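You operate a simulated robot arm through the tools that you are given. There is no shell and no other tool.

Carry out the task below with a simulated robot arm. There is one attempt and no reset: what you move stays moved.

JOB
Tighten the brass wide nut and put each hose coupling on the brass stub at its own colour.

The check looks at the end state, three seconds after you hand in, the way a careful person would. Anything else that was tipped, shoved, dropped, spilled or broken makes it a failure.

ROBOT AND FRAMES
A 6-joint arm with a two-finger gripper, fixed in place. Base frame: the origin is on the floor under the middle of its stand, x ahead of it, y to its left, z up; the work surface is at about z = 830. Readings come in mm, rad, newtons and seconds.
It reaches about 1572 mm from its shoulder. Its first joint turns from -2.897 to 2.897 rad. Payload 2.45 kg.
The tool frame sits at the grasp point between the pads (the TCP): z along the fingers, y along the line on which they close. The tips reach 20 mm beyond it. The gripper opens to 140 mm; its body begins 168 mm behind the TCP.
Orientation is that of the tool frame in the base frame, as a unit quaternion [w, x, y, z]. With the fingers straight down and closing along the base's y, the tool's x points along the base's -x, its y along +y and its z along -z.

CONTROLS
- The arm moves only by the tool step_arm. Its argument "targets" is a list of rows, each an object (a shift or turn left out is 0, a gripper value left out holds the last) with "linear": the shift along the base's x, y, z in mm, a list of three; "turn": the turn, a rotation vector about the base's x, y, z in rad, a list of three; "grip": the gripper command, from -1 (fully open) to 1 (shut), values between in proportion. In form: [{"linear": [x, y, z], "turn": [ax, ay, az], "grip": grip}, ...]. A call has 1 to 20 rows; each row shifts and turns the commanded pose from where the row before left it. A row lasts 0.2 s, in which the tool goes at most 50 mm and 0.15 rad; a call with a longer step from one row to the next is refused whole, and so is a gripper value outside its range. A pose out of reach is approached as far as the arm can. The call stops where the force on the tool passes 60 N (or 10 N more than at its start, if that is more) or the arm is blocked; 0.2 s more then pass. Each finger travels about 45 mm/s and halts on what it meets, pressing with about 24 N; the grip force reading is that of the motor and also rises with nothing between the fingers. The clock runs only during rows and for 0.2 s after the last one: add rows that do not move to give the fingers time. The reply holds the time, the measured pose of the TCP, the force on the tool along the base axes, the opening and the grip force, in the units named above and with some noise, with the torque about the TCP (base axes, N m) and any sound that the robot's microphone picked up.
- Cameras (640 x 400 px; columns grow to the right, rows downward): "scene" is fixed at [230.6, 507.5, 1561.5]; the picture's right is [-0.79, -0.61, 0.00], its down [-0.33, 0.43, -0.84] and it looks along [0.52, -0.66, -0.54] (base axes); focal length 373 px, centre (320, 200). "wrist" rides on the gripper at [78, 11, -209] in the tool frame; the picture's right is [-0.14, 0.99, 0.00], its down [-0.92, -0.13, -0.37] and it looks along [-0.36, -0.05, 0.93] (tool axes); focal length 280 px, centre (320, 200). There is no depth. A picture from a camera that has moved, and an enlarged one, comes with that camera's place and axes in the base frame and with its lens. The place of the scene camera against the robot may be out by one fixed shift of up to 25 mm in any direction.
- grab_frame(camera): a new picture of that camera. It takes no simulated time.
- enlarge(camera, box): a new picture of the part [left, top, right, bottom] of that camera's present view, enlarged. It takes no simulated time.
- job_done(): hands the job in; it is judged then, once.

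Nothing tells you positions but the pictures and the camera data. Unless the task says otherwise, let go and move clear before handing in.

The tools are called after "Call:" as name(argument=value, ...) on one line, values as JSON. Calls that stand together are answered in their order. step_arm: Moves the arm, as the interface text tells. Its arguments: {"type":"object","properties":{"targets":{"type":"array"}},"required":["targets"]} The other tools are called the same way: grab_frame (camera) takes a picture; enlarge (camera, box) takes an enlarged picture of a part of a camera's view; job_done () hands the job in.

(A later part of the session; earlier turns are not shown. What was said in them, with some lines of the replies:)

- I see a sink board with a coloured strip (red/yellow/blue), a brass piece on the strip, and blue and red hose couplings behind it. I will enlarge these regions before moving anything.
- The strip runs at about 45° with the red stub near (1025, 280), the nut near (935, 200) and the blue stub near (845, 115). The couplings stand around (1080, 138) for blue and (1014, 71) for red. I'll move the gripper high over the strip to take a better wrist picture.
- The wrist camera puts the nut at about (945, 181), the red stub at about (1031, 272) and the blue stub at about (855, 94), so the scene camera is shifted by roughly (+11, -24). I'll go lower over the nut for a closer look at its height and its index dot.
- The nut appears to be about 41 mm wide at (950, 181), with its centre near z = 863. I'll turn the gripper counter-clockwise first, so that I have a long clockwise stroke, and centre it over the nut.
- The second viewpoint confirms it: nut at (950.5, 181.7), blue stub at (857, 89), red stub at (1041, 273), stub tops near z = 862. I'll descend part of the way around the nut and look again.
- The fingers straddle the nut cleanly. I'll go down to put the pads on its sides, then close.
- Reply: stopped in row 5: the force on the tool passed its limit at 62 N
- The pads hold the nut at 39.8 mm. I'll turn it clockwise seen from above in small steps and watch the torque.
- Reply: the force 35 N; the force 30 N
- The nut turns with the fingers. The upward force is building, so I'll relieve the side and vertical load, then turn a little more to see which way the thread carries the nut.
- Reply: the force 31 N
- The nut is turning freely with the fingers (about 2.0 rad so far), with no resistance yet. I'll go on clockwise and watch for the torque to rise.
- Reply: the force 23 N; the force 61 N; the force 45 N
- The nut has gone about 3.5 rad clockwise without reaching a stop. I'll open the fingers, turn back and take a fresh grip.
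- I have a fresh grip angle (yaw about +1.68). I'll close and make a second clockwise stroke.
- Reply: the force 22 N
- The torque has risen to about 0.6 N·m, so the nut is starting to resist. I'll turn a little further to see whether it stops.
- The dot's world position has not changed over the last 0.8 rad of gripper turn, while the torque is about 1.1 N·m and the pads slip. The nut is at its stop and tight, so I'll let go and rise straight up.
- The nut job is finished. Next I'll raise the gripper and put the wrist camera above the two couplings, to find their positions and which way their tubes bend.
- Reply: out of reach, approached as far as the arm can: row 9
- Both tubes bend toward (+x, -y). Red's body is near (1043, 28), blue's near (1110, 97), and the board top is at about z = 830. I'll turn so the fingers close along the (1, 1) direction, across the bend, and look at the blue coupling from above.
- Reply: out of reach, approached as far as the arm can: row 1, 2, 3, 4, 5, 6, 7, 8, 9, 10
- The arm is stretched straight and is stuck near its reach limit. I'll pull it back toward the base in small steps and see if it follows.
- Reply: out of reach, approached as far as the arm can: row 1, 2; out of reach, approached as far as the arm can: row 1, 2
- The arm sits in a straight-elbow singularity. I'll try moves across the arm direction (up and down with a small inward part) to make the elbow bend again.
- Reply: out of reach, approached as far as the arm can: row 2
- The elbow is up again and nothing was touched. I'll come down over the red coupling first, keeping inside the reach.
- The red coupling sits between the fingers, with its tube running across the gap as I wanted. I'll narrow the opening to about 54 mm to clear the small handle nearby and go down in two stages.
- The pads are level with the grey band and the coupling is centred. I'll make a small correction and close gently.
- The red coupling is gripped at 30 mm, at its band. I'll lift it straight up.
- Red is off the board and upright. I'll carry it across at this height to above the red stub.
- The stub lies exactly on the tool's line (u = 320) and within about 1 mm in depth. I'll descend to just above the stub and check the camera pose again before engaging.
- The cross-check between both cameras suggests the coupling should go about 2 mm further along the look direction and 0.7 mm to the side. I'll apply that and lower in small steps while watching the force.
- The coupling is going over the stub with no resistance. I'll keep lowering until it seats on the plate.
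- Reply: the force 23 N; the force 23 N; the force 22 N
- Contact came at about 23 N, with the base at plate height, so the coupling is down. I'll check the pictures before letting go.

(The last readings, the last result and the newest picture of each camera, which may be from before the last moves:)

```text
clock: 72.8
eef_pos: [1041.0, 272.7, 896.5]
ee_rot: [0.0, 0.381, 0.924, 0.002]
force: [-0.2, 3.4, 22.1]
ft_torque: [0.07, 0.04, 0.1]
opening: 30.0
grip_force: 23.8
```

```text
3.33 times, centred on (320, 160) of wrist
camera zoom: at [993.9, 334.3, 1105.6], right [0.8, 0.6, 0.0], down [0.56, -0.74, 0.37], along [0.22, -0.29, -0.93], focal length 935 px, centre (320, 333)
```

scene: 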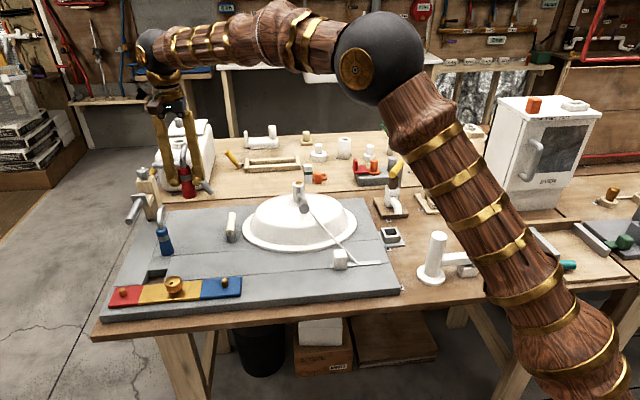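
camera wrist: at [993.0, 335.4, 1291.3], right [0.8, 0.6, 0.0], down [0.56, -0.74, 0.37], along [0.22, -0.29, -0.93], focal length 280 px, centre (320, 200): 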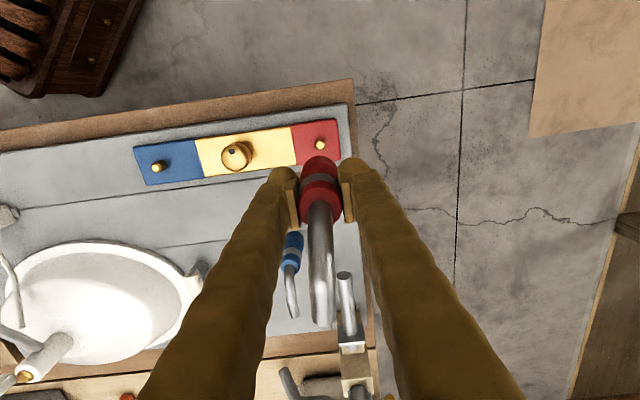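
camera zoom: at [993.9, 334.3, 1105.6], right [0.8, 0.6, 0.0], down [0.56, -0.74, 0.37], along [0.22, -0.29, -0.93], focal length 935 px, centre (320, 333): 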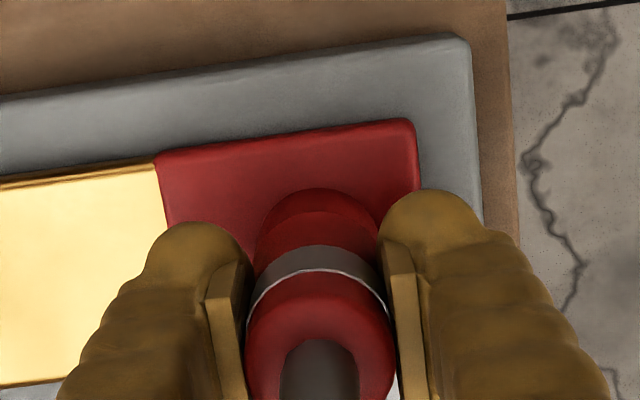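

Call:
step_arm(targets=[{"linear": [0, 0, 1], "grip": 1}, {"grip": 0.4}, {"grip": 0.3}, {"grip": 0.2}, {"grip": 0.2}, {"grip": 0.2}])

Call:
enlarge(camera="scene", box=[108, 242, 168, 312])

Call:
enlarge(camera="wrist", box=[260, 100, 380, 220])

```text
clock: 74.2
eef_pos: [1041.8, 271.8, 895.8]
ee_rot: [0.0, 0.381, 0.925, 0.001]
force: [0.1, -0.1, 0.3]
ft_torque: [0.0, 0.01, -0.02]
opening: 56.0
grip_force: 0.0
```

```text
5.71 times, centred on (138, 277) of scene
camera zoom: at [230.6, 507.5, 1561.5], right [-0.79, -0.61, 0.0], down [-0.33, 0.43, -0.84], along [0.52, -0.66, -0.54], focal length 2130 px, centre (1360, -240)
```

zoom: 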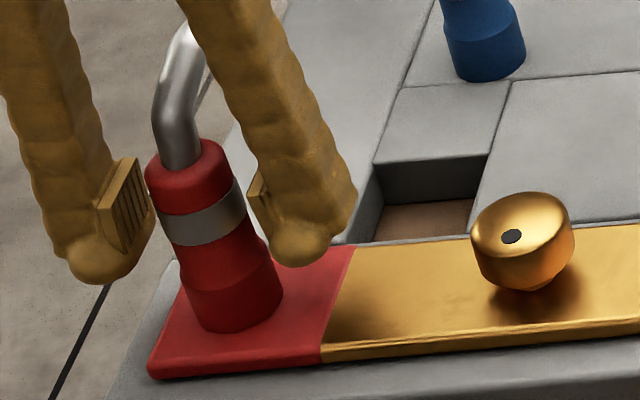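

```text
3.33 times, centred on (320, 160) of wrist
camera zoom: at [994.1, 334.5, 1105.8], right [0.8, 0.6, 0.0], down [0.56, -0.74, 0.37], along [0.22, -0.29, -0.93], focal length 935 px, centre (320, 333)
```

zoom: 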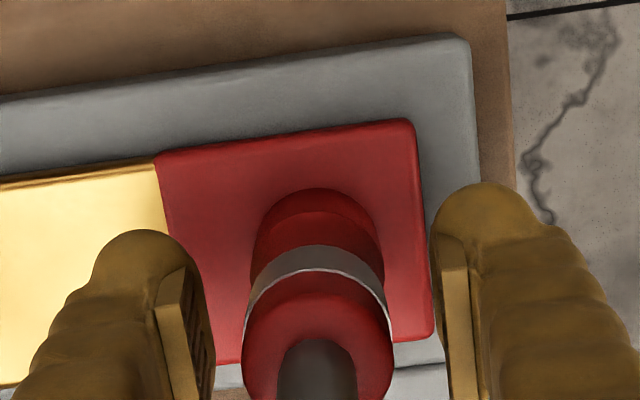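

Call:
enlarge(camera="scene", box=[120, 280, 150, 310])

Call:
enlarge(camera="wrist", box=[300, 140, 350, 180])

```text
13.33 times, centred on (135, 295) of scene
camera zoom: at [230.6, 507.5, 1561.5], right [-0.79, -0.61, 0.0], down [-0.33, 0.43, -0.84], along [0.52, -0.66, -0.54], focal length 4970 px, centre (2787, -1067)
```

zoom: 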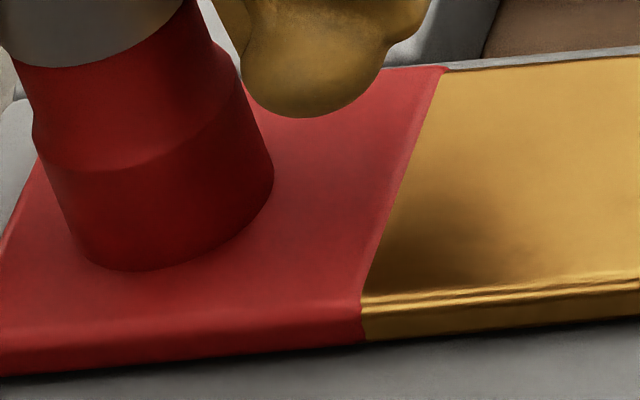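

```text
10.00 times, centred on (325, 160) of wrist
camera zoom: at [994.1, 334.5, 1105.8], right [0.8, 0.6, 0.0], down [0.56, -0.74, 0.37], along [0.22, -0.29, -0.93], focal length 2804 px, centre (270, 600)
```

zoom: 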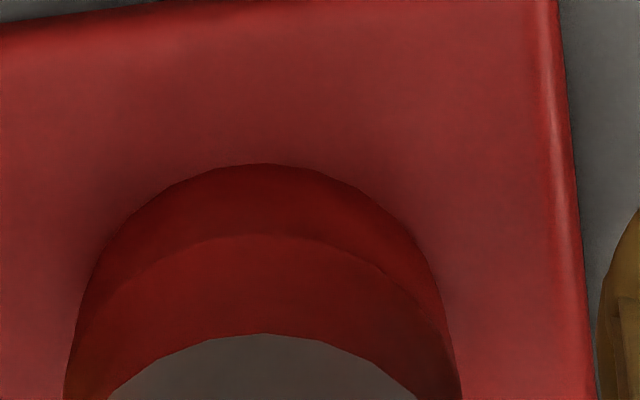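

Red is seated flat on its plate, upright on the stub. I'll rise straight up, with the tube passing between the open fingers.

Call:
step_arm(targets=[{"linear": [0, 0, 10]}, {"linear": [0, 0, 20]}, {"linear": [0, 0, 30]}, {"linear": [0, 0, 35]}, {"linear": [0, 0, 35]}, {"linear": [0, 0, 35]}, {"linear": [0, 0, 15]}, {"linear": [0, 0, 0]}, {"linear": [0, 0, 0]}])

Call:
grab_frame(camera="wrist")

Call:
enlarge(camera="scene", box=[90, 160, 210, 310])

```text
clock: 76.2
eef_pos: [1042.3, 273.2, 1075.6]
ee_rot: [-0.001, 0.382, 0.924, 0.001]
force: [-0.2, -0.7, 0.2]
ft_torque: [-0.02, -0.01, -0.01]
opening: 55.9
grip_force: 0.1
```

```text
taken
camera wrist: at [994.2, 334.3, 1285.8], right [0.8, 0.6, 0.0], down [0.56, -0.74, 0.37], along [0.22, -0.29, -0.93], focal length 280 px, centre (320, 200)
```

wrist: 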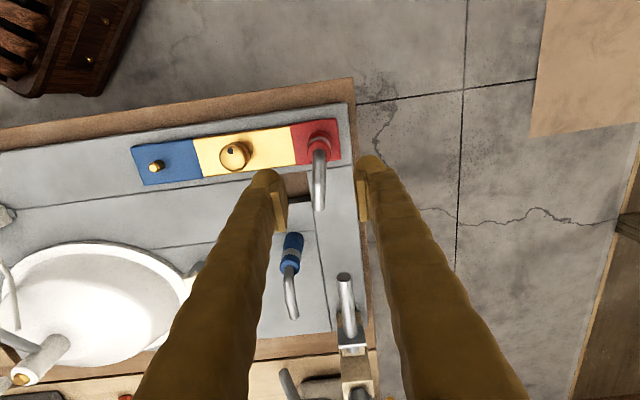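

```text
2.67 times, centred on (150, 235) of scene
camera zoom: at [230.6, 507.5, 1561.5], right [-0.79, -0.61, 0.0], down [-0.33, 0.43, -0.84], along [0.52, -0.66, -0.54], focal length 994 px, centre (773, 107)
```

zoom: 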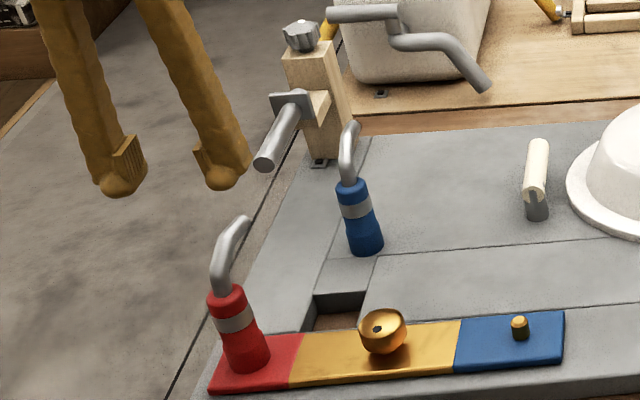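

Red is done. I'll move over to the blue coupling at the same height and gripper angle.

Call:
step_arm(targets=[{"linear": [6, -20, 0], "grip": 0.23}, {"linear": [12, -31, 0]}, {"linear": [12, -31, 0]}, {"linear": [12, -31, 0]}, {"linear": [13, -31, 0]}, {"linear": [13, -31, 0]}, {"linear": [0, 0, 0]}, {"linear": [0, 0, 0]}])

Call:
grab_frame(camera="wrist")

Call:
enlarge(camera="wrist", box=[240, 100, 400, 260])

Call:
enlarge(camera="scene", box=[110, 130, 230, 270])

```text
clock: 78.0
eef_pos: [1110.1, 99.3, 1077.9]
ee_rot: [0.0, 0.382, 0.924, 0.002]
force: [-0.3, -0.3, -1.3]
ft_torque: [0.01, 0.0, 0.03]
opening: 54.0
grip_force: 0.0
```

```text
taken
camera wrist: at [1062.2, 161.5, 1287.8], right [0.8, 0.6, 0.0], down [0.56, -0.74, 0.37], along [0.22, -0.29, -0.93], focal length 280 px, centre (320, 200)
```

wrist: 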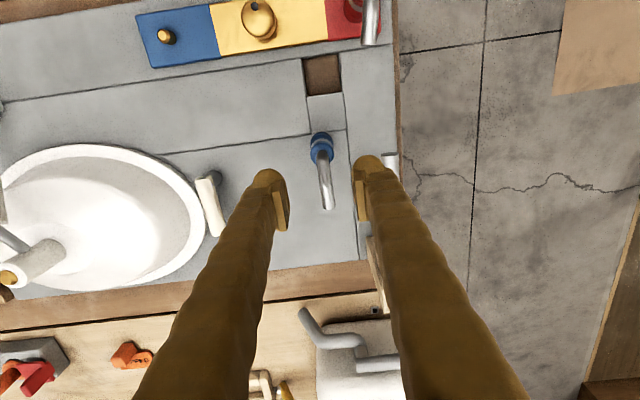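

```text
2.50 times, centred on (320, 180) of wrist
camera zoom: at [1062.2, 161.5, 1287.8], right [0.8, 0.6, 0.0], down [0.56, -0.74, 0.37], along [0.22, -0.29, -0.93], focal length 701 px, centre (320, 250)
```

zoom: 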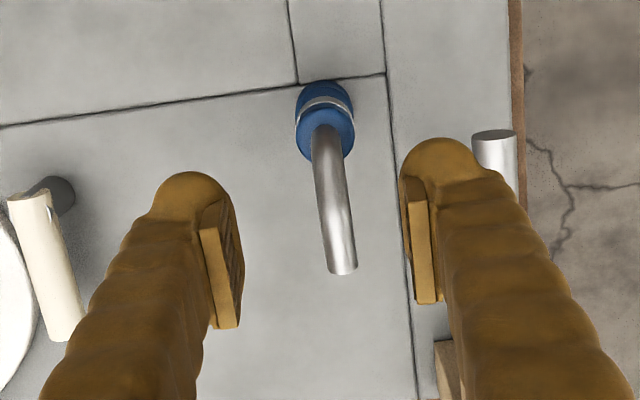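

```text
2.86 times, centred on (170, 200) of scene
camera zoom: at [230.6, 507.5, 1561.5], right [-0.79, -0.61, 0.0], down [-0.33, 0.43, -0.84], along [0.52, -0.66, -0.54], focal length 1065 px, centre (749, 200)
```

zoom: 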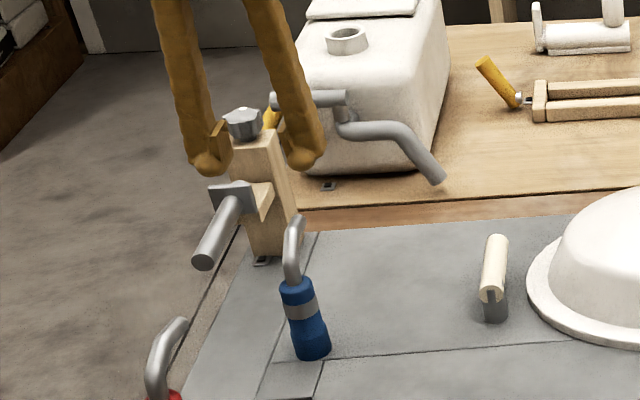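

Blue is at about (1114, 97). The steel pipe by the post is about 20 mm beyond the right finger, which is clear. I'll correct and descend in two stages.

Call:
step_arm(targets=[{"linear": [4.2, -1.6, 0], "grip": 0.24}, {"linear": [0, 0, -20]}, {"linear": [0, 0, -25]}, {"linear": [0, 0, -25]}, {"linear": [0, 0, -25]}, {"linear": [0, 0, -20]}, {"linear": [0, 0, 0]}, {"linear": [0, 0, 0]}])

Call:
grab_frame(camera="wrist")

Call:
enlarge(camera="scene", box=[110, 150, 230, 270])

```text
clock: 79.8
eef_pos: [1113.1, 96.4, 960.9]
ee_rot: [-0.001, 0.382, 0.924, 0.002]
force: [0.6, 0.1, 0.7]
ft_torque: [-0.02, 0.03, -0.02]
opening: 52.9
grip_force: 0.1
```

```text
taken
camera wrist: at [1065.4, 157.8, 1170.5], right [0.8, 0.6, 0.0], down [0.56, -0.74, 0.37], along [0.22, -0.29, -0.93], focal length 280 px, centre (320, 200)
```

wrist: 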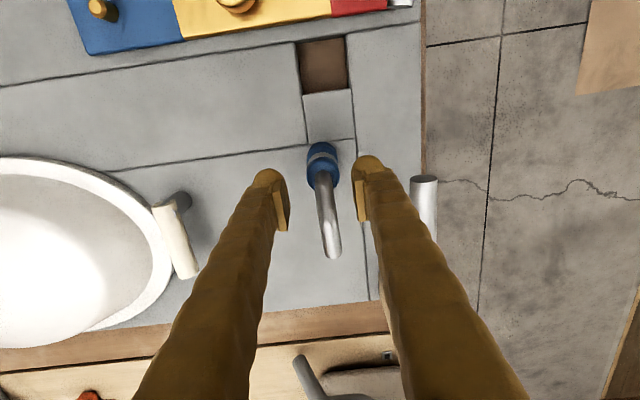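

```text
3.33 times, centred on (170, 210) of scene
camera zoom: at [230.6, 507.5, 1561.5], right [-0.79, -0.61, 0.0], down [-0.33, 0.43, -0.84], along [0.52, -0.66, -0.54], focal length 1242 px, centre (820, 167)
```

zoom: 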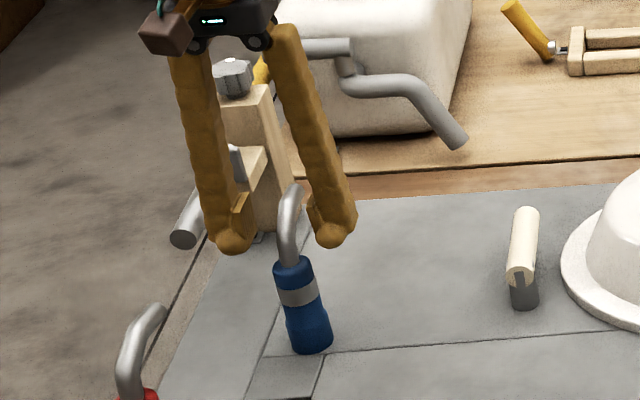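

Call:
step_arm(targets=[{"linear": [1, 1.2, 0]}, {"linear": [0, 0, -18]}, {"linear": [0, 0, -18]}, {"linear": [0, 0, -18]}, {"linear": [0, 0, -15]}, {"linear": [0, 0, -4]}, {"linear": [0, 0, 0]}, {"linear": [0, 0, 0]}])

Call:
enlarge(camera="wrist", box=[250, 120, 390, 260])

Call:
enlarge(camera="scene", box=[120, 180, 220, 270])

```text
clock: 81.6
eef_pos: [1114.8, 96.5, 888.7]
ee_rot: [0.0, 0.382, 0.924, 0.002]
force: [0.3, 0.4, 0.4]
ft_torque: [-0.01, -0.02, 0.0]
opening: 53.0
grip_force: 0.0
```

```text
2.86 times, centred on (320, 190) of wrist
camera zoom: at [1067.7, 159.7, 1098.4], right [0.8, 0.6, 0.0], down [0.56, -0.74, 0.37], along [0.22, -0.29, -0.93], focal length 801 px, centre (320, 229)
```

zoom: 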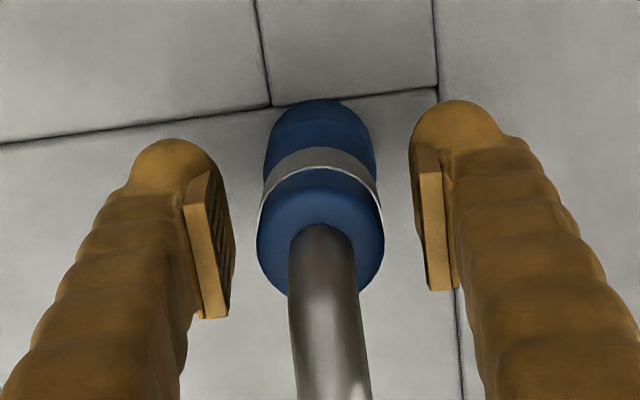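

```text
4.44 times, centred on (170, 225) of scene
camera zoom: at [230.6, 507.5, 1561.5], right [-0.79, -0.61, 0.0], down [-0.33, 0.43, -0.84], along [0.52, -0.66, -0.54], focal length 1656 px, centre (987, 89)
```

zoom: 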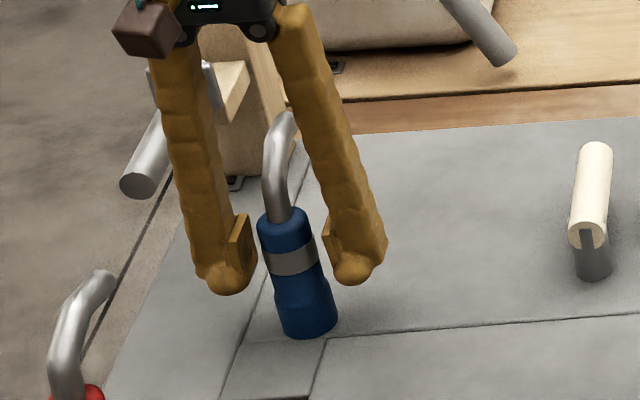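

Call:
step_arm(targets=[{"linear": [-0.4, 0.5, -1.5]}, {"grip": 0.3}, {"grip": 0.4}, {"grip": 0.46}, {"grip": 0.5}, {"grip": 0.54}, {"grip": 0.6}, {"grip": 0.8}, {"grip": 0.8}])

Call:
enlarge(camera="wrist", box=[250, 120, 390, 260])

Call:
enlarge(camera="scene", box=[120, 180, 220, 270])

```text
clock: 83.6
eef_pos: [1113.9, 98.0, 888.0]
ee_rot: [0.0, 0.381, 0.924, 0.002]
force: [-0.4, -0.6, 0.1]
ft_torque: [-0.05, 0.01, 0.01]
opening: 30.7
grip_force: 23.8
```

```text
2.86 times, centred on (320, 190) of wrist
camera zoom: at [1066.8, 159.9, 1096.8], right [0.8, 0.6, 0.0], down [0.56, -0.74, 0.37], along [0.22, -0.29, -0.93], focal length 801 px, centre (320, 229)
```

zoom: 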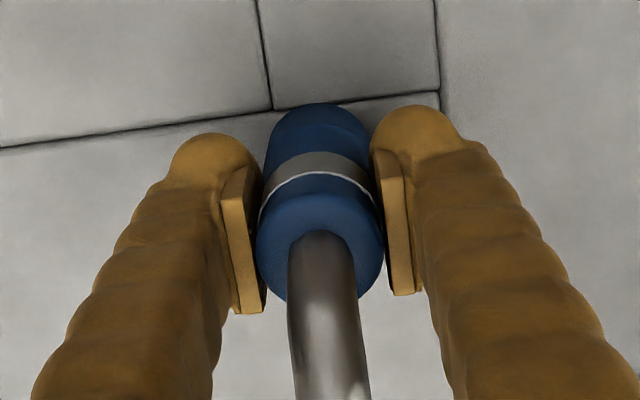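

```text
4.44 times, centred on (170, 225) of scene
camera zoom: at [230.6, 507.5, 1561.5], right [-0.79, -0.61, 0.0], down [-0.33, 0.43, -0.84], along [0.52, -0.66, -0.54], focal length 1656 px, centre (987, 89)
```

zoom: 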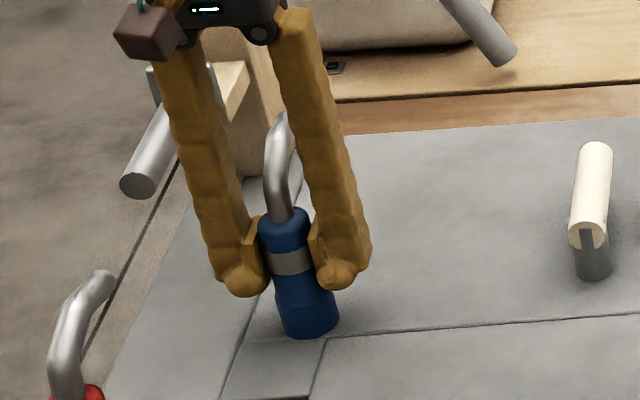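

Blue is held in the same way as red was. I'll lift it straight up clear of everything.

Call:
step_arm(targets=[{"linear": [0, 0, 5], "grip": 1}, {"linear": [0, 0, 10]}, {"linear": [0, 0, 20]}, {"linear": [0, 0, 30]}, {"linear": [0, 0, 35]}, {"linear": [0, 0, 35]}, {"linear": [0, 0, 35]}, {"linear": [0, 0, 25]}, {"linear": [0, 0, 0]}])

Call:
grab_frame(camera="scene")

Call:
grab_frame(camera="wrist")

```text
clock: 85.6
eef_pos: [1113.4, 97.2, 1083.9]
ee_rot: [0.0, 0.383, 0.924, 0.001]
force: [0.1, 0.1, 0.3]
ft_torque: [0.01, 0.0, -0.01]
opening: 30.5
grip_force: 23.3
```

```text
taken
```

scene: 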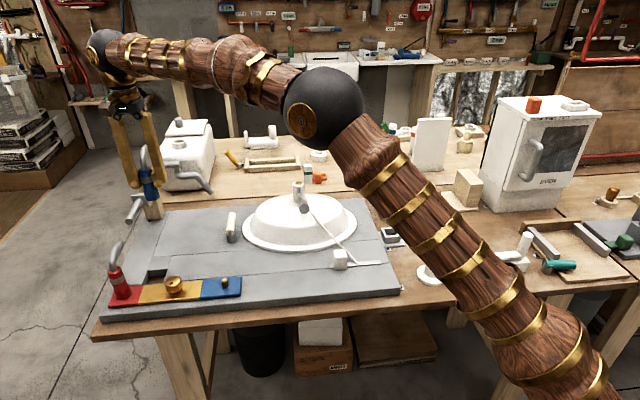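

```text
taken
camera wrist: at [1065.6, 159.2, 1293.4], right [0.8, 0.6, 0.0], down [0.56, -0.74, 0.37], along [0.22, -0.29, -0.93], focal length 280 px, centre (320, 200)
```

wrist: 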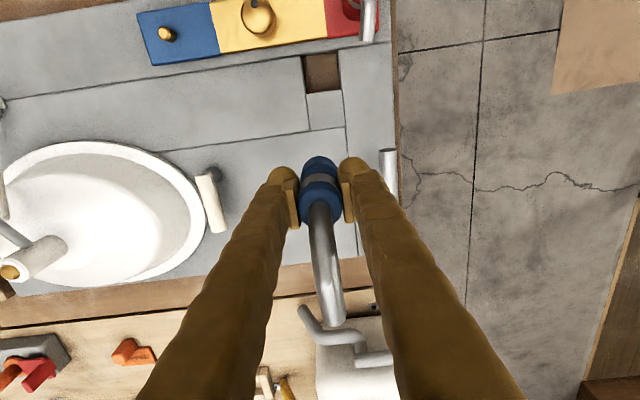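

Blue is clear. I'll carry it across to above the blue stub near (857, 89).

Call:
step_arm(targets=[{"linear": [-18, 0, 0], "grip": 1}, {"linear": [-34, -1, 0]}, {"linear": [-34, -1, 0]}, {"linear": [-34, -1, 0]}, {"linear": [-34, -1, 0]}, {"linear": [-34, -1, 0]}, {"linear": [-34, -1, 0]}, {"linear": [-33, -1, 0]}, {"linear": [0, 0, 0]}, {"linear": [0, 0, 0]}])

Call:
enlarge(camera="wrist", box=[260, 100, 380, 220])

Call:
grab_frame(camera="scene")

```text
clock: 87.8
eef_pos: [859.0, 90.8, 1081.3]
ee_rot: [0.0, 0.382, 0.924, 0.002]
force: [0.0, 0.7, -1.2]
ft_torque: [0.01, -0.02, -0.01]
opening: 30.5
grip_force: 24.1
```

```text
3.33 times, centred on (320, 160) of wrist
camera zoom: at [811.5, 152.9, 1291.7], right [0.8, 0.6, 0.0], down [0.56, -0.74, 0.37], along [0.22, -0.29, -0.93], focal length 935 px, centre (320, 333)
```

zoom: 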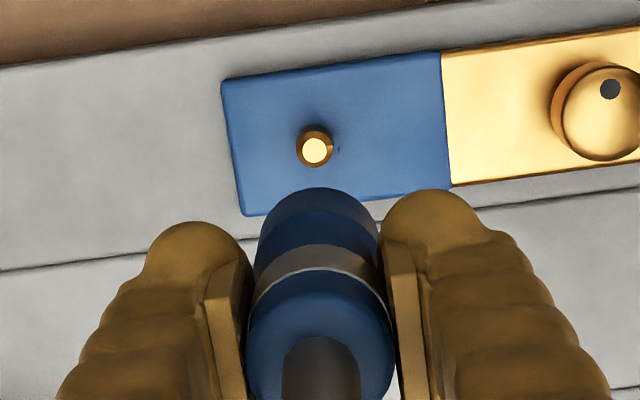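

```text
taken
```

scene: 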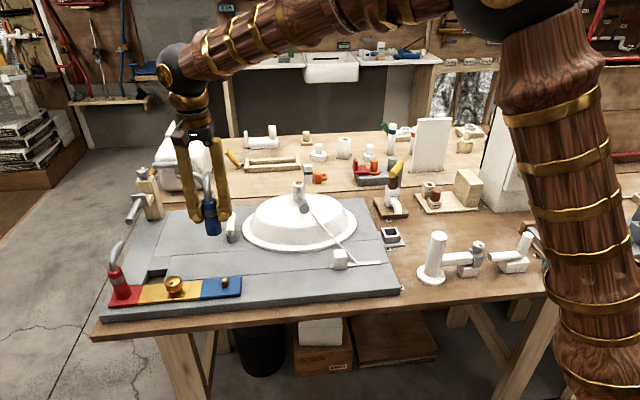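

The stub reads (857.4, 88.2), so the same offset that worked for red puts the target tool point at (858.1, 88.1). I'll correct and descend to just above the stub.

Call:
step_arm(targets=[{"linear": [-0.8, -1.9, 0], "grip": 1}, {"linear": [0, 0, -25]}, {"linear": [0, 0, -30]}, {"linear": [0, 0, -30]}, {"linear": [0, 0, -30]}, {"linear": [0, 0, -22]}, {"linear": [0, 0, 0]}, {"linear": [0, 0, 0]}, {"linear": [0, 0, 0]}])

Call:
enlarge(camera="wrist", box=[260, 100, 380, 220])

Call:
enlarge(camera="scene", box=[190, 230, 260, 310])

```text
clock: 89.8
eef_pos: [858.6, 90.8, 948.0]
ee_rot: [-0.001, 0.382, 0.924, 0.002]
force: [0.5, 1.0, -0.4]
ft_torque: [-0.01, 0.01, 0.0]
opening: 30.3
grip_force: 24.3
```

```text
3.33 times, centred on (320, 160) of wrist
camera zoom: at [811.2, 152.6, 1156.2], right [0.8, 0.6, 0.0], down [0.56, -0.74, 0.37], along [0.22, -0.29, -0.93], focal length 935 px, centre (320, 333)
```

zoom: 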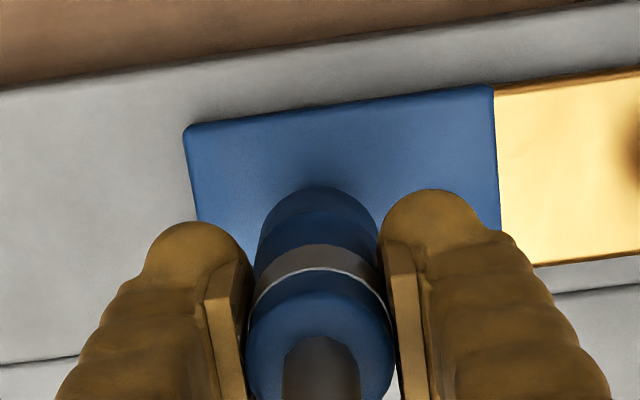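

```text
5.00 times, centred on (225, 270) of scene
camera zoom: at [230.6, 507.5, 1561.5], right [-0.79, -0.61, 0.0], down [-0.33, 0.43, -0.84], along [0.52, -0.66, -0.54], focal length 1864 px, centre (795, -150)
```

zoom: 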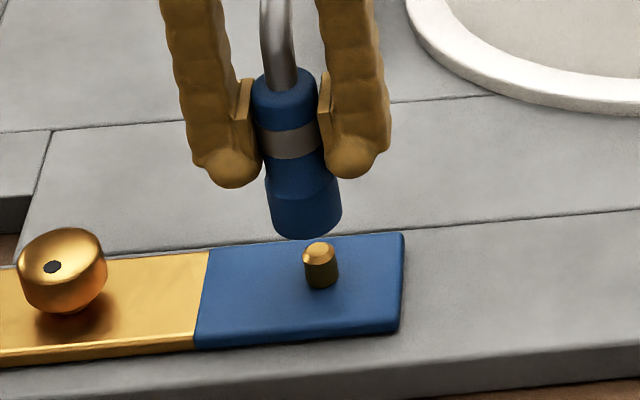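

Call:
step_arm(targets=[{"linear": [-0.5, -1.6, -5], "grip": 1}, {"linear": [0, 0, -5]}, {"linear": [0, 0, -5]}, {"linear": [0, 0, -4]}, {"linear": [0, 0, 0]}, {"linear": [0, 0, 0]}])

Call:
enlarge(camera="wrist", box=[260, 100, 380, 220])

Call:
enlarge(camera="scene", box=[200, 250, 250, 300])

```text
clock: 91.2
eef_pos: [858.5, 88.3, 926.8]
ee_rot: [0.0, 0.382, 0.924, 0.001]
force: [0.2, 0.2, -1.5]
ft_torque: [0.0, -0.01, -0.02]
opening: 30.3
grip_force: 24.0
```

```text
3.33 times, centred on (320, 160) of wrist
camera zoom: at [810.9, 150.1, 1136.7], right [0.8, 0.6, 0.0], down [0.56, -0.74, 0.37], along [0.22, -0.29, -0.93], focal length 935 px, centre (320, 333)
```

zoom: 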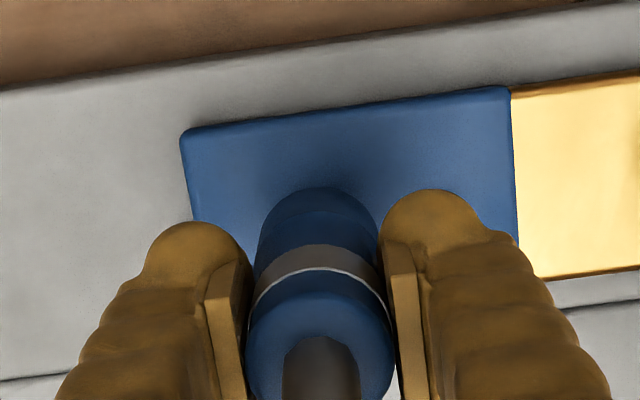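

```text
8.00 times, centred on (225, 275) of scene
camera zoom: at [230.6, 507.5, 1561.5], right [-0.79, -0.61, 0.0], down [-0.33, 0.43, -0.84], along [0.52, -0.66, -0.54], focal length 2982 px, centre (1080, -400)
```

zoom: 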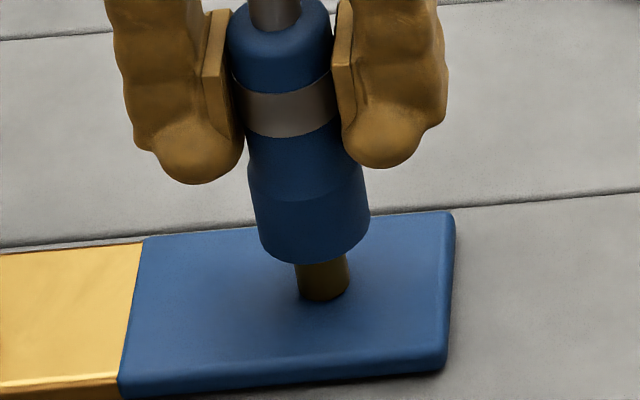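

Call:
step_arm(targets=[{"linear": [-0.2, 0.8, 0], "grip": 1}, {"linear": [0, 0, -1.5]}, {"linear": [0, 0, -1.5]}, {"linear": [0, 0, 0]}])

Call:
enlarge(camera="wrist", box=[260, 100, 380, 220])

Call:
step_arm(targets=[{"linear": [0, 0, -1.5], "grip": 1}, {"linear": [0, 0, -1.5]}, {"linear": [0, 0, 0]}])

Call:
enlarge(camera="scene", box=[200, 250, 250, 300])

```text
clock: 92.2
eef_pos: [857.5, 89.0, 923.6]
ee_rot: [0.0, 0.382, 0.924, 0.002]
force: [-0.5, -0.5, -1.0]
ft_torque: [0.01, -0.04, -0.01]
opening: 30.5
grip_force: 24.4
```

```text
3.33 times, centred on (320, 160) of wrist
camera zoom: at [810.2, 150.7, 1133.4], right [0.8, 0.6, 0.0], down [0.56, -0.74, 0.37], along [0.22, -0.29, -0.93], focal length 935 px, centre (320, 333)
```

zoom: 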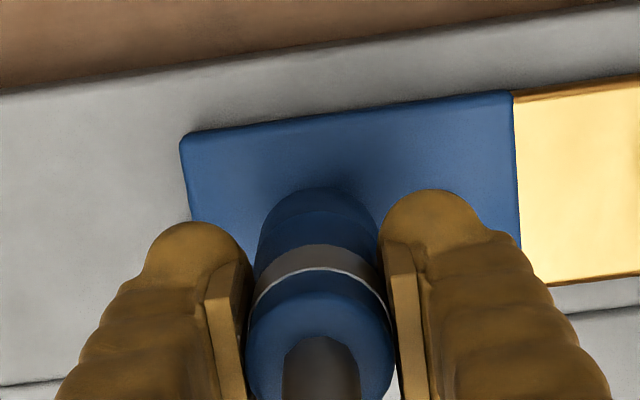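

```text
clock: 93.0
eef_pos: [857.6, 89.5, 920.5]
ee_rot: [0.0, 0.382, 0.924, 0.002]
force: [-0.3, -1.1, -0.9]
ft_torque: [0.0, 0.01, -0.01]
opening: 30.5
grip_force: 24.1
```

```text
8.00 times, centred on (225, 275) of scene
camera zoom: at [230.6, 507.5, 1561.5], right [-0.79, -0.61, 0.0], down [-0.33, 0.43, -0.84], along [0.52, -0.66, -0.54], focal length 2982 px, centre (1080, -400)
```

zoom: 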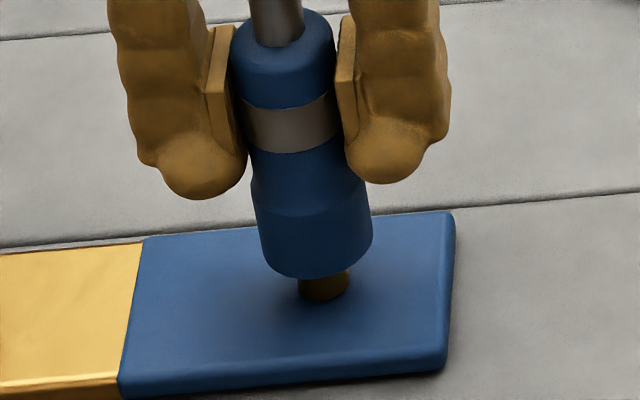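

Call:
step_arm(targets=[{"linear": [0, 0, -1.5], "grip": 1}, {"linear": [0, 0, -1.5]}, {"linear": [0, 0, 0]}])

Call:
step_arm(targets=[{"linear": [0, 0, -1.5], "grip": 1}, {"linear": [0, 0, -1.5]}, {"linear": [0, 0, 0]}])

Call:
enlarge(camera="scene", box=[200, 250, 250, 300])

Call:
enlarge(camera="wrist", box=[260, 100, 380, 220])

```text
clock: 93.8
eef_pos: [858.6, 87.0, 917.5]
ee_rot: [0.0, 0.382, 0.924, 0.002]
force: [0.1, 0.9, -1.1]
ft_torque: [0.01, 0.02, 0.01]
opening: 30.0
grip_force: 24.0
```

```text
clock: 94.6
eef_pos: [857.7, 88.5, 915.3]
ee_rot: [0.0, 0.382, 0.924, 0.002]
force: [-0.4, 0.1, -1.7]
ft_torque: [0.01, -0.01, -0.03]
opening: 30.2
grip_force: 23.9
```

```text
8.00 times, centred on (225, 275) of scene
camera zoom: at [230.6, 507.5, 1561.5], right [-0.79, -0.61, 0.0], down [-0.33, 0.43, -0.84], along [0.52, -0.66, -0.54], focal length 2982 px, centre (1080, -400)
```

zoom: 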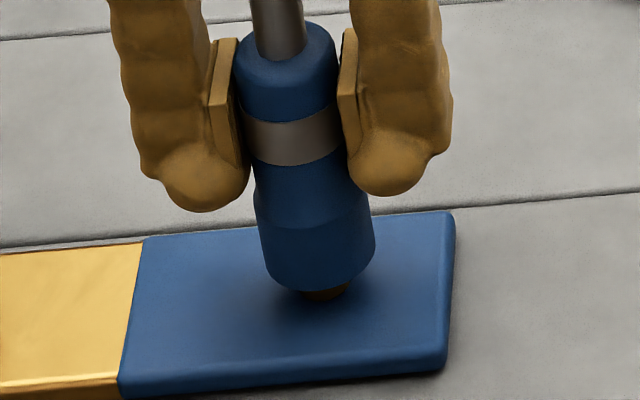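

```text
3.33 times, centred on (320, 160) of wrist
camera zoom: at [810.5, 150.2, 1124.9], right [0.8, 0.6, 0.0], down [0.56, -0.74, 0.37], along [0.22, -0.29, -0.93], focal length 935 px, centre (320, 333)
```

zoom: 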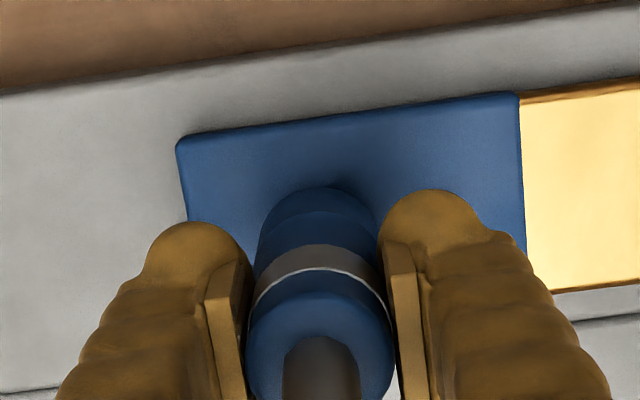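

It is going on freely. I'll continue down to the plate in small steps.

Call:
step_arm(targets=[{"linear": [0, 0, -1.5], "grip": 1}, {"linear": [0, 0, -1.5]}, {"linear": [0, 0, -1.5]}, {"linear": [0, 0, 0]}])

Call:
step_arm(targets=[{"linear": [0, 0, -1.5], "grip": 1}, {"linear": [0, 0, -1.5]}, {"linear": [0, 0, -1.5]}, {"linear": [0, 0, 0]}])

Call:
step_arm(targets=[{"linear": [0, 0, -1.5], "grip": 1}, {"linear": [0, 0, -1.5]}, {"linear": [0, 0, -1]}, {"linear": [0, 0, 0]}])

Call:
step_arm(targets=[{"linear": [0, 0, -1], "grip": 1}, {"linear": [0, 0, -1]}, {"linear": [0, 0, 0]}])

Call:
enlarge(camera="scene", box=[200, 250, 250, 300])

```text
clock: 95.6
eef_pos: [858.4, 88.6, 910.3]
ee_rot: [0.0, 0.382, 0.924, 0.002]
force: [0.0, -0.2, -1.0]
ft_torque: [0.01, 0.0, -0.02]
opening: 30.4
grip_force: 24.2
```

```text
clock: 96.6
eef_pos: [857.1, 89.4, 904.7]
ee_rot: [0.0, 0.383, 0.924, 0.001]
force: [0.8, -0.2, -1.5]
ft_torque: [0.01, -0.03, -0.02]
opening: 30.4
grip_force: 24.2
```

```text
clock: 97.6
eef_pos: [859.0, 89.1, 900.0]
ee_rot: [-0.001, 0.381, 0.924, 0.002]
force: [-0.2, 1.0, -0.2]
ft_torque: [0.03, -0.02, -0.02]
opening: 30.5
grip_force: 23.6
```

```text
clock: 98.4
eef_pos: [858.4, 89.6, 898.7]
ee_rot: [0.001, 0.382, 0.924, 0.002]
force: [0.8, -3.2, 6.4]
ft_torque: [-0.15, 0.0, -0.04]
opening: 30.4
grip_force: 23.9
```

```text
8.00 times, centred on (225, 275) of scene
camera zoom: at [230.6, 507.5, 1561.5], right [-0.79, -0.61, 0.0], down [-0.33, 0.43, -0.84], along [0.52, -0.66, -0.54], focal length 2982 px, centre (1080, -400)
```

zoom: 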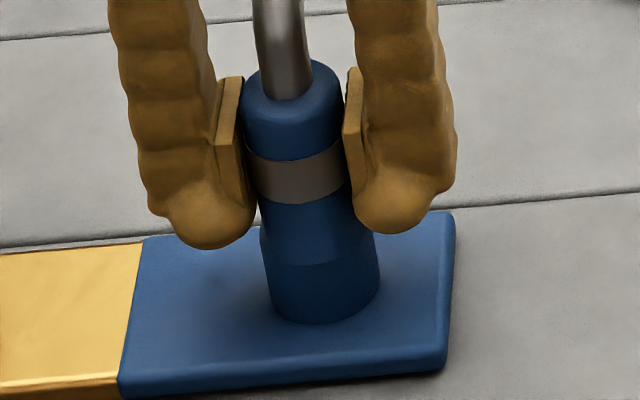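

Contact is starting at plate height (6 N). I'll press down a bit more to seat it fully.

Call:
step_arm(targets=[{"linear": [0, 0, -1], "grip": 1}, {"linear": [0, 0, 0]}])

Call:
step_arm(targets=[{"linear": [0, 0, -1], "grip": 1}, {"linear": [0, 0, 0]}])

Call:
step_arm(targets=[{"linear": [0, 0, -1], "grip": 1}, {"linear": [0, 0, 0]}])

Call:
enlarge(camera="scene", box=[200, 250, 250, 300])

Call:
enlarge(camera="wrist", box=[260, 100, 380, 220])

```text
clock: 99.0
eef_pos: [857.1, 89.2, 898.6]
ee_rot: [0.0, 0.381, 0.924, 0.002]
force: [2.8, 2.1, 13.3]
ft_torque: [0.04, -0.07, -0.05]
opening: 30.1
grip_force: 24.1
```

```text
clock: 99.6
eef_pos: [857.4, 88.6, 897.8]
ee_rot: [0.0, 0.382, 0.924, 0.001]
force: [8.2, -1.9, 22.6]
ft_torque: [0.01, -0.16, -0.01]
opening: 30.3
grip_force: 23.9
```

```text
clock: 100.2
eef_pos: [857.0, 90.2, 896.1]
ee_rot: [0.0, 0.382, 0.924, 0.002]
force: [4.0, -0.8, 22.5]
ft_torque: [0.03, 0.02, 0.0]
opening: 30.7
grip_force: 24.1
```

```text
8.00 times, centred on (225, 275) of scene
camera zoom: at [230.6, 507.5, 1561.5], right [-0.79, -0.61, 0.0], down [-0.33, 0.43, -0.84], along [0.52, -0.66, -0.54], focal length 2982 px, centre (1080, -400)
```

zoom: 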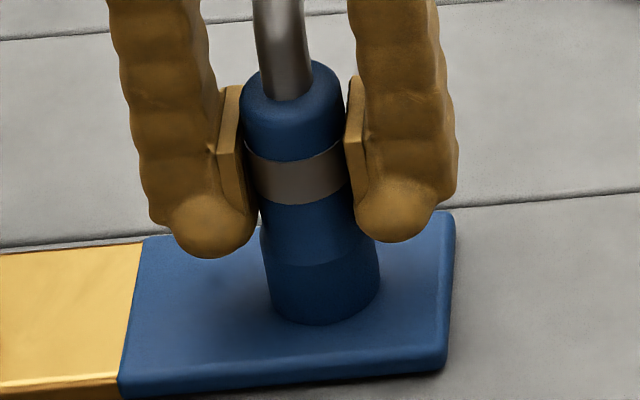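

```text
3.33 times, centred on (320, 160) of wrist
camera zoom: at [809.8, 151.3, 1105.9], right [0.8, 0.6, 0.0], down [0.56, -0.74, 0.37], along [0.22, -0.29, -0.93], focal length 935 px, centre (320, 333)
```

zoom: 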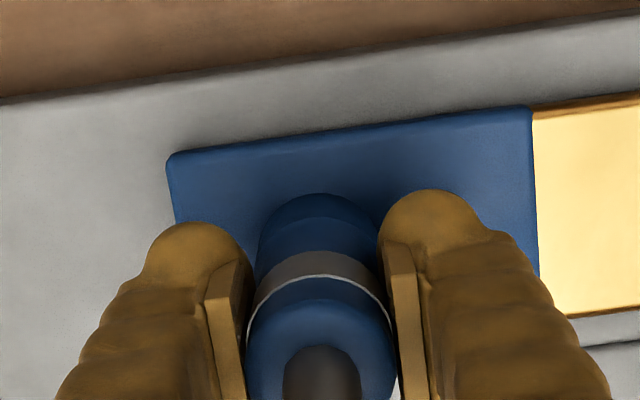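

Blue is seated: the fingers now slip on it while it stays put. I'll relieve the load, open and rise straight up.

Call:
step_arm(targets=[{"linear": [0, 0, 1], "grip": 1}, {"grip": 0.4}, {"grip": 0.3}, {"grip": 0.2}, {"grip": 0.2}, {"grip": 0.2}])

Call:
enlarge(camera="scene", box=[195, 230, 255, 300])

Call:
enlarge(camera="wrist", box=[260, 100, 380, 220])

```text
clock: 101.6
eef_pos: [858.0, 89.3, 898.0]
ee_rot: [0.0, 0.381, 0.924, 0.002]
force: [0.3, -0.1, -0.1]
ft_torque: [0.0, -0.02, 0.01]
opening: 55.8
grip_force: 0.1
```

```text
5.71 times, centred on (225, 265) of scene
camera zoom: at [230.6, 507.5, 1561.5], right [-0.79, -0.61, 0.0], down [-0.33, 0.43, -0.84], along [0.52, -0.66, -0.54], focal length 2130 px, centre (863, -171)
```

zoom: 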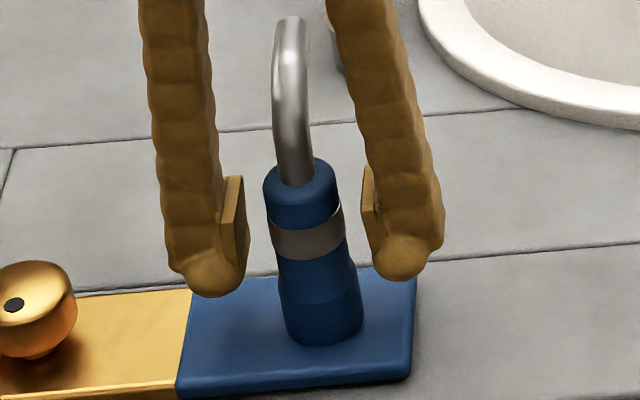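

```text
3.33 times, centred on (320, 160) of wrist
camera zoom: at [810.3, 151.1, 1106.7], right [0.8, 0.6, 0.0], down [0.56, -0.74, 0.37], along [0.22, -0.29, -0.93], focal length 935 px, centre (320, 333)
```

zoom: 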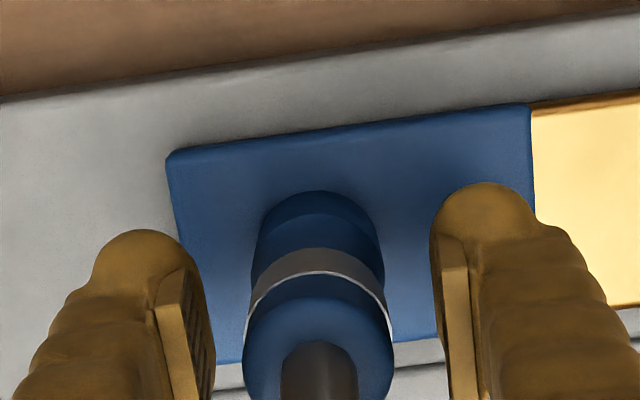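

Call:
step_arm(targets=[{"linear": [0, 0, 10]}, {"linear": [0, 0, 20]}, {"linear": [0, 0, 30]}, {"linear": [0, 0, 35]}, {"linear": [0, 0, 35]}, {"linear": [0, 0, 35]}, {"linear": [0, 0, 35]}, {"linear": [0, 0, 30]}, {"linear": [0, 0, 0]}, {"linear": [0, 0, 0]}])

Call:
grab_frame(camera="scene")

Call:
grab_frame(camera="wrist")

Call:
enlarge(camera="scene", box=[90, 220, 260, 320])

```text
clock: 103.8
eef_pos: [859.9, 91.4, 1126.9]
ee_rot: [0.001, 0.382, 0.924, 0.002]
force: [-0.8, 0.8, -1.0]
ft_torque: [-0.01, -0.01, -0.02]
opening: 56.1
grip_force: 0.1
```

```text
taken
```

scene: 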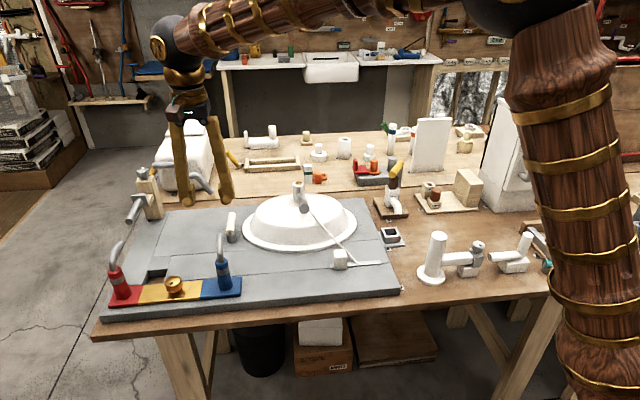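

```text
taken
camera wrist: at [812.3, 152.7, 1337.0], right [0.8, 0.6, 0.0], down [0.56, -0.74, 0.37], along [0.22, -0.29, -0.93], focal length 280 px, centre (320, 200)
```

wrist: 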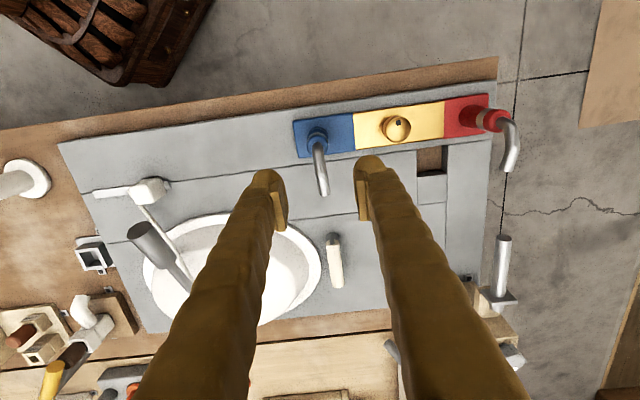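

```text
3.76 times, centred on (175, 270) of scene
camera zoom: at [230.6, 507.5, 1561.5], right [-0.79, -0.61, 0.0], down [-0.33, 0.43, -0.84], along [0.52, -0.66, -0.54], focal length 1403 px, centre (866, -64)
```

zoom: 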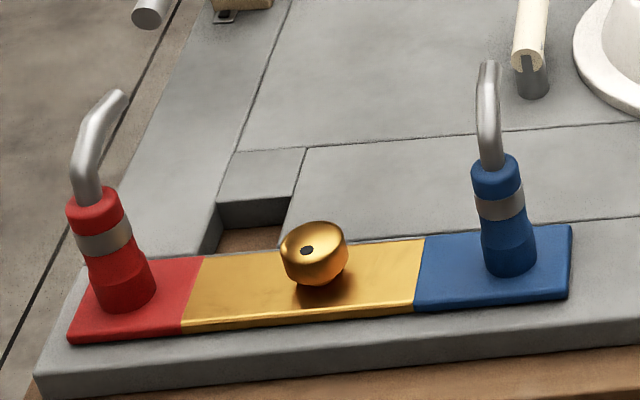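

Both couplings stand on their stubs, and the nut sits about 1 mm lower than at the start with its dot where I left it. I'll move the arm clear and take a last look at everything.

Call:
step_arm(targets=[{"linear": [0, 0, 30], "grip": 0.2}, {"linear": [-30, -20, 20]}, {"linear": [-30, -20, 0]}, {"linear": [-30, -20, 0]}, {"linear": [0, 0, 0]}, {"linear": [0, 0, 0]}])

Call:
grab_frame(camera="scene")

Call:
enlarge(camera="scene", box=[90, 220, 260, 320])

Call:
enlarge(camera="scene", box=[150, 260, 200, 310])

Call:
grab_frame(camera="wrist")

```text
clock: 105.2
eef_pos: [768.7, 27.9, 1179.4]
ee_rot: [0.0, 0.382, 0.924, 0.002]
force: [-0.3, -0.3, 0.1]
ft_torque: [0.0, 0.05, 0.01]
opening: 56.0
grip_force: 0.0
```

```text
taken
```

scene: 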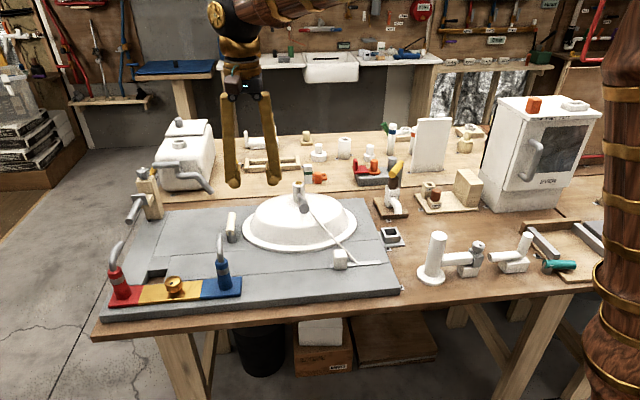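

```text
3.76 times, centred on (175, 270) of scene
camera zoom: at [230.6, 507.5, 1561.5], right [-0.79, -0.61, 0.0], down [-0.33, 0.43, -0.84], along [0.52, -0.66, -0.54], focal length 1403 px, centre (866, -64)
```

zoom: 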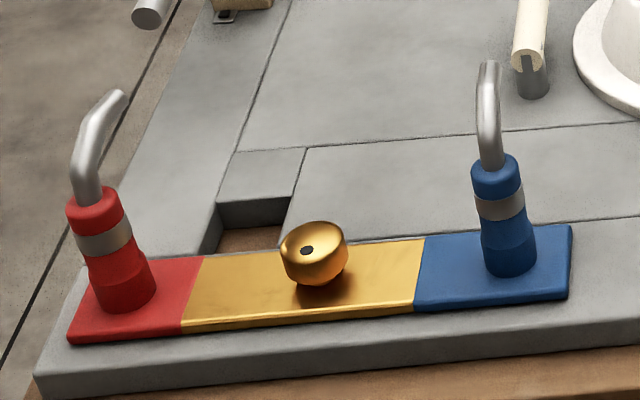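

```text
8.00 times, centred on (175, 285) of scene
camera zoom: at [230.6, 507.5, 1561.5], right [-0.79, -0.61, 0.0], down [-0.33, 0.43, -0.84], along [0.52, -0.66, -0.54], focal length 2982 px, centre (1480, -480)
```

zoom: 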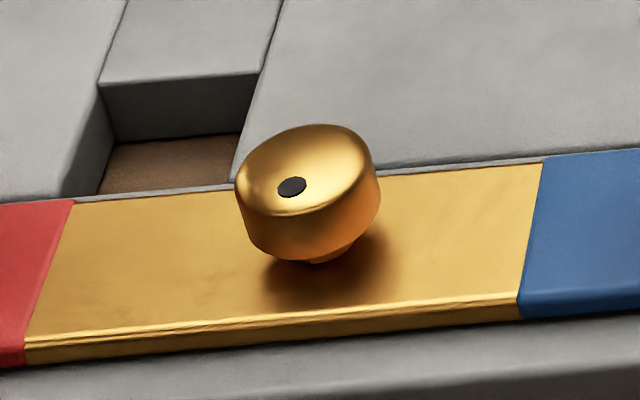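

```text
taken
camera wrist: at [721.6, 89.3, 1388.5], right [0.8, 0.6, 0.0], down [0.56, -0.74, 0.37], along [0.22, -0.29, -0.93], focal length 280 px, centre (320, 200)
```

wrist: 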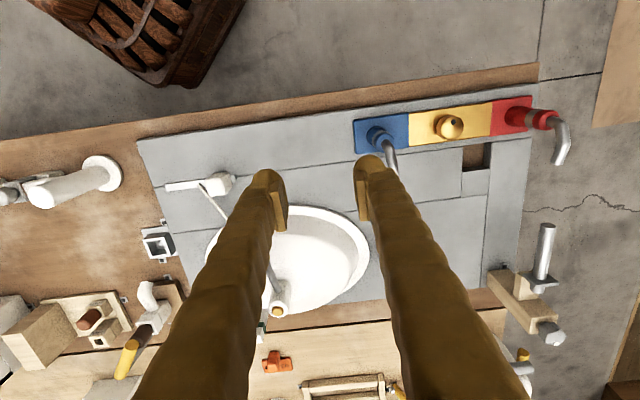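

The red coupling is on the red stub, the blue coupling is on the blue stub, and the nut is tight against its stop. Nothing else has moved and the gripper is empty and clear, so I'm handing the job in.

Call:
job_done()

```text
The job is handed in.
```

The job is handed in. The brass nut is tight, the red coupling is on the red stub, and the blue coupling is on the blue stub.

- **Nut:** I turned it clockwise about 3.9 rad, until it stopped turning and the pads slipped on it at roughly 1 N·m. That is about the most this grip can apply. The microphone picked up no click or other sound.
- **Couplings:** Each went over its stub without resistance until its base met the plate, and I pressed it down with about 23 N. Both were standing upright after I let go.
- **Everything else:** The final pictures show nothing else tipped or moved, and the gripper was open and clear when I handed in.

While moving to the couplings the arm briefly reached its limit and locked straight. I backed it out, and the forces stayed near zero throughout, so it touched nothing.
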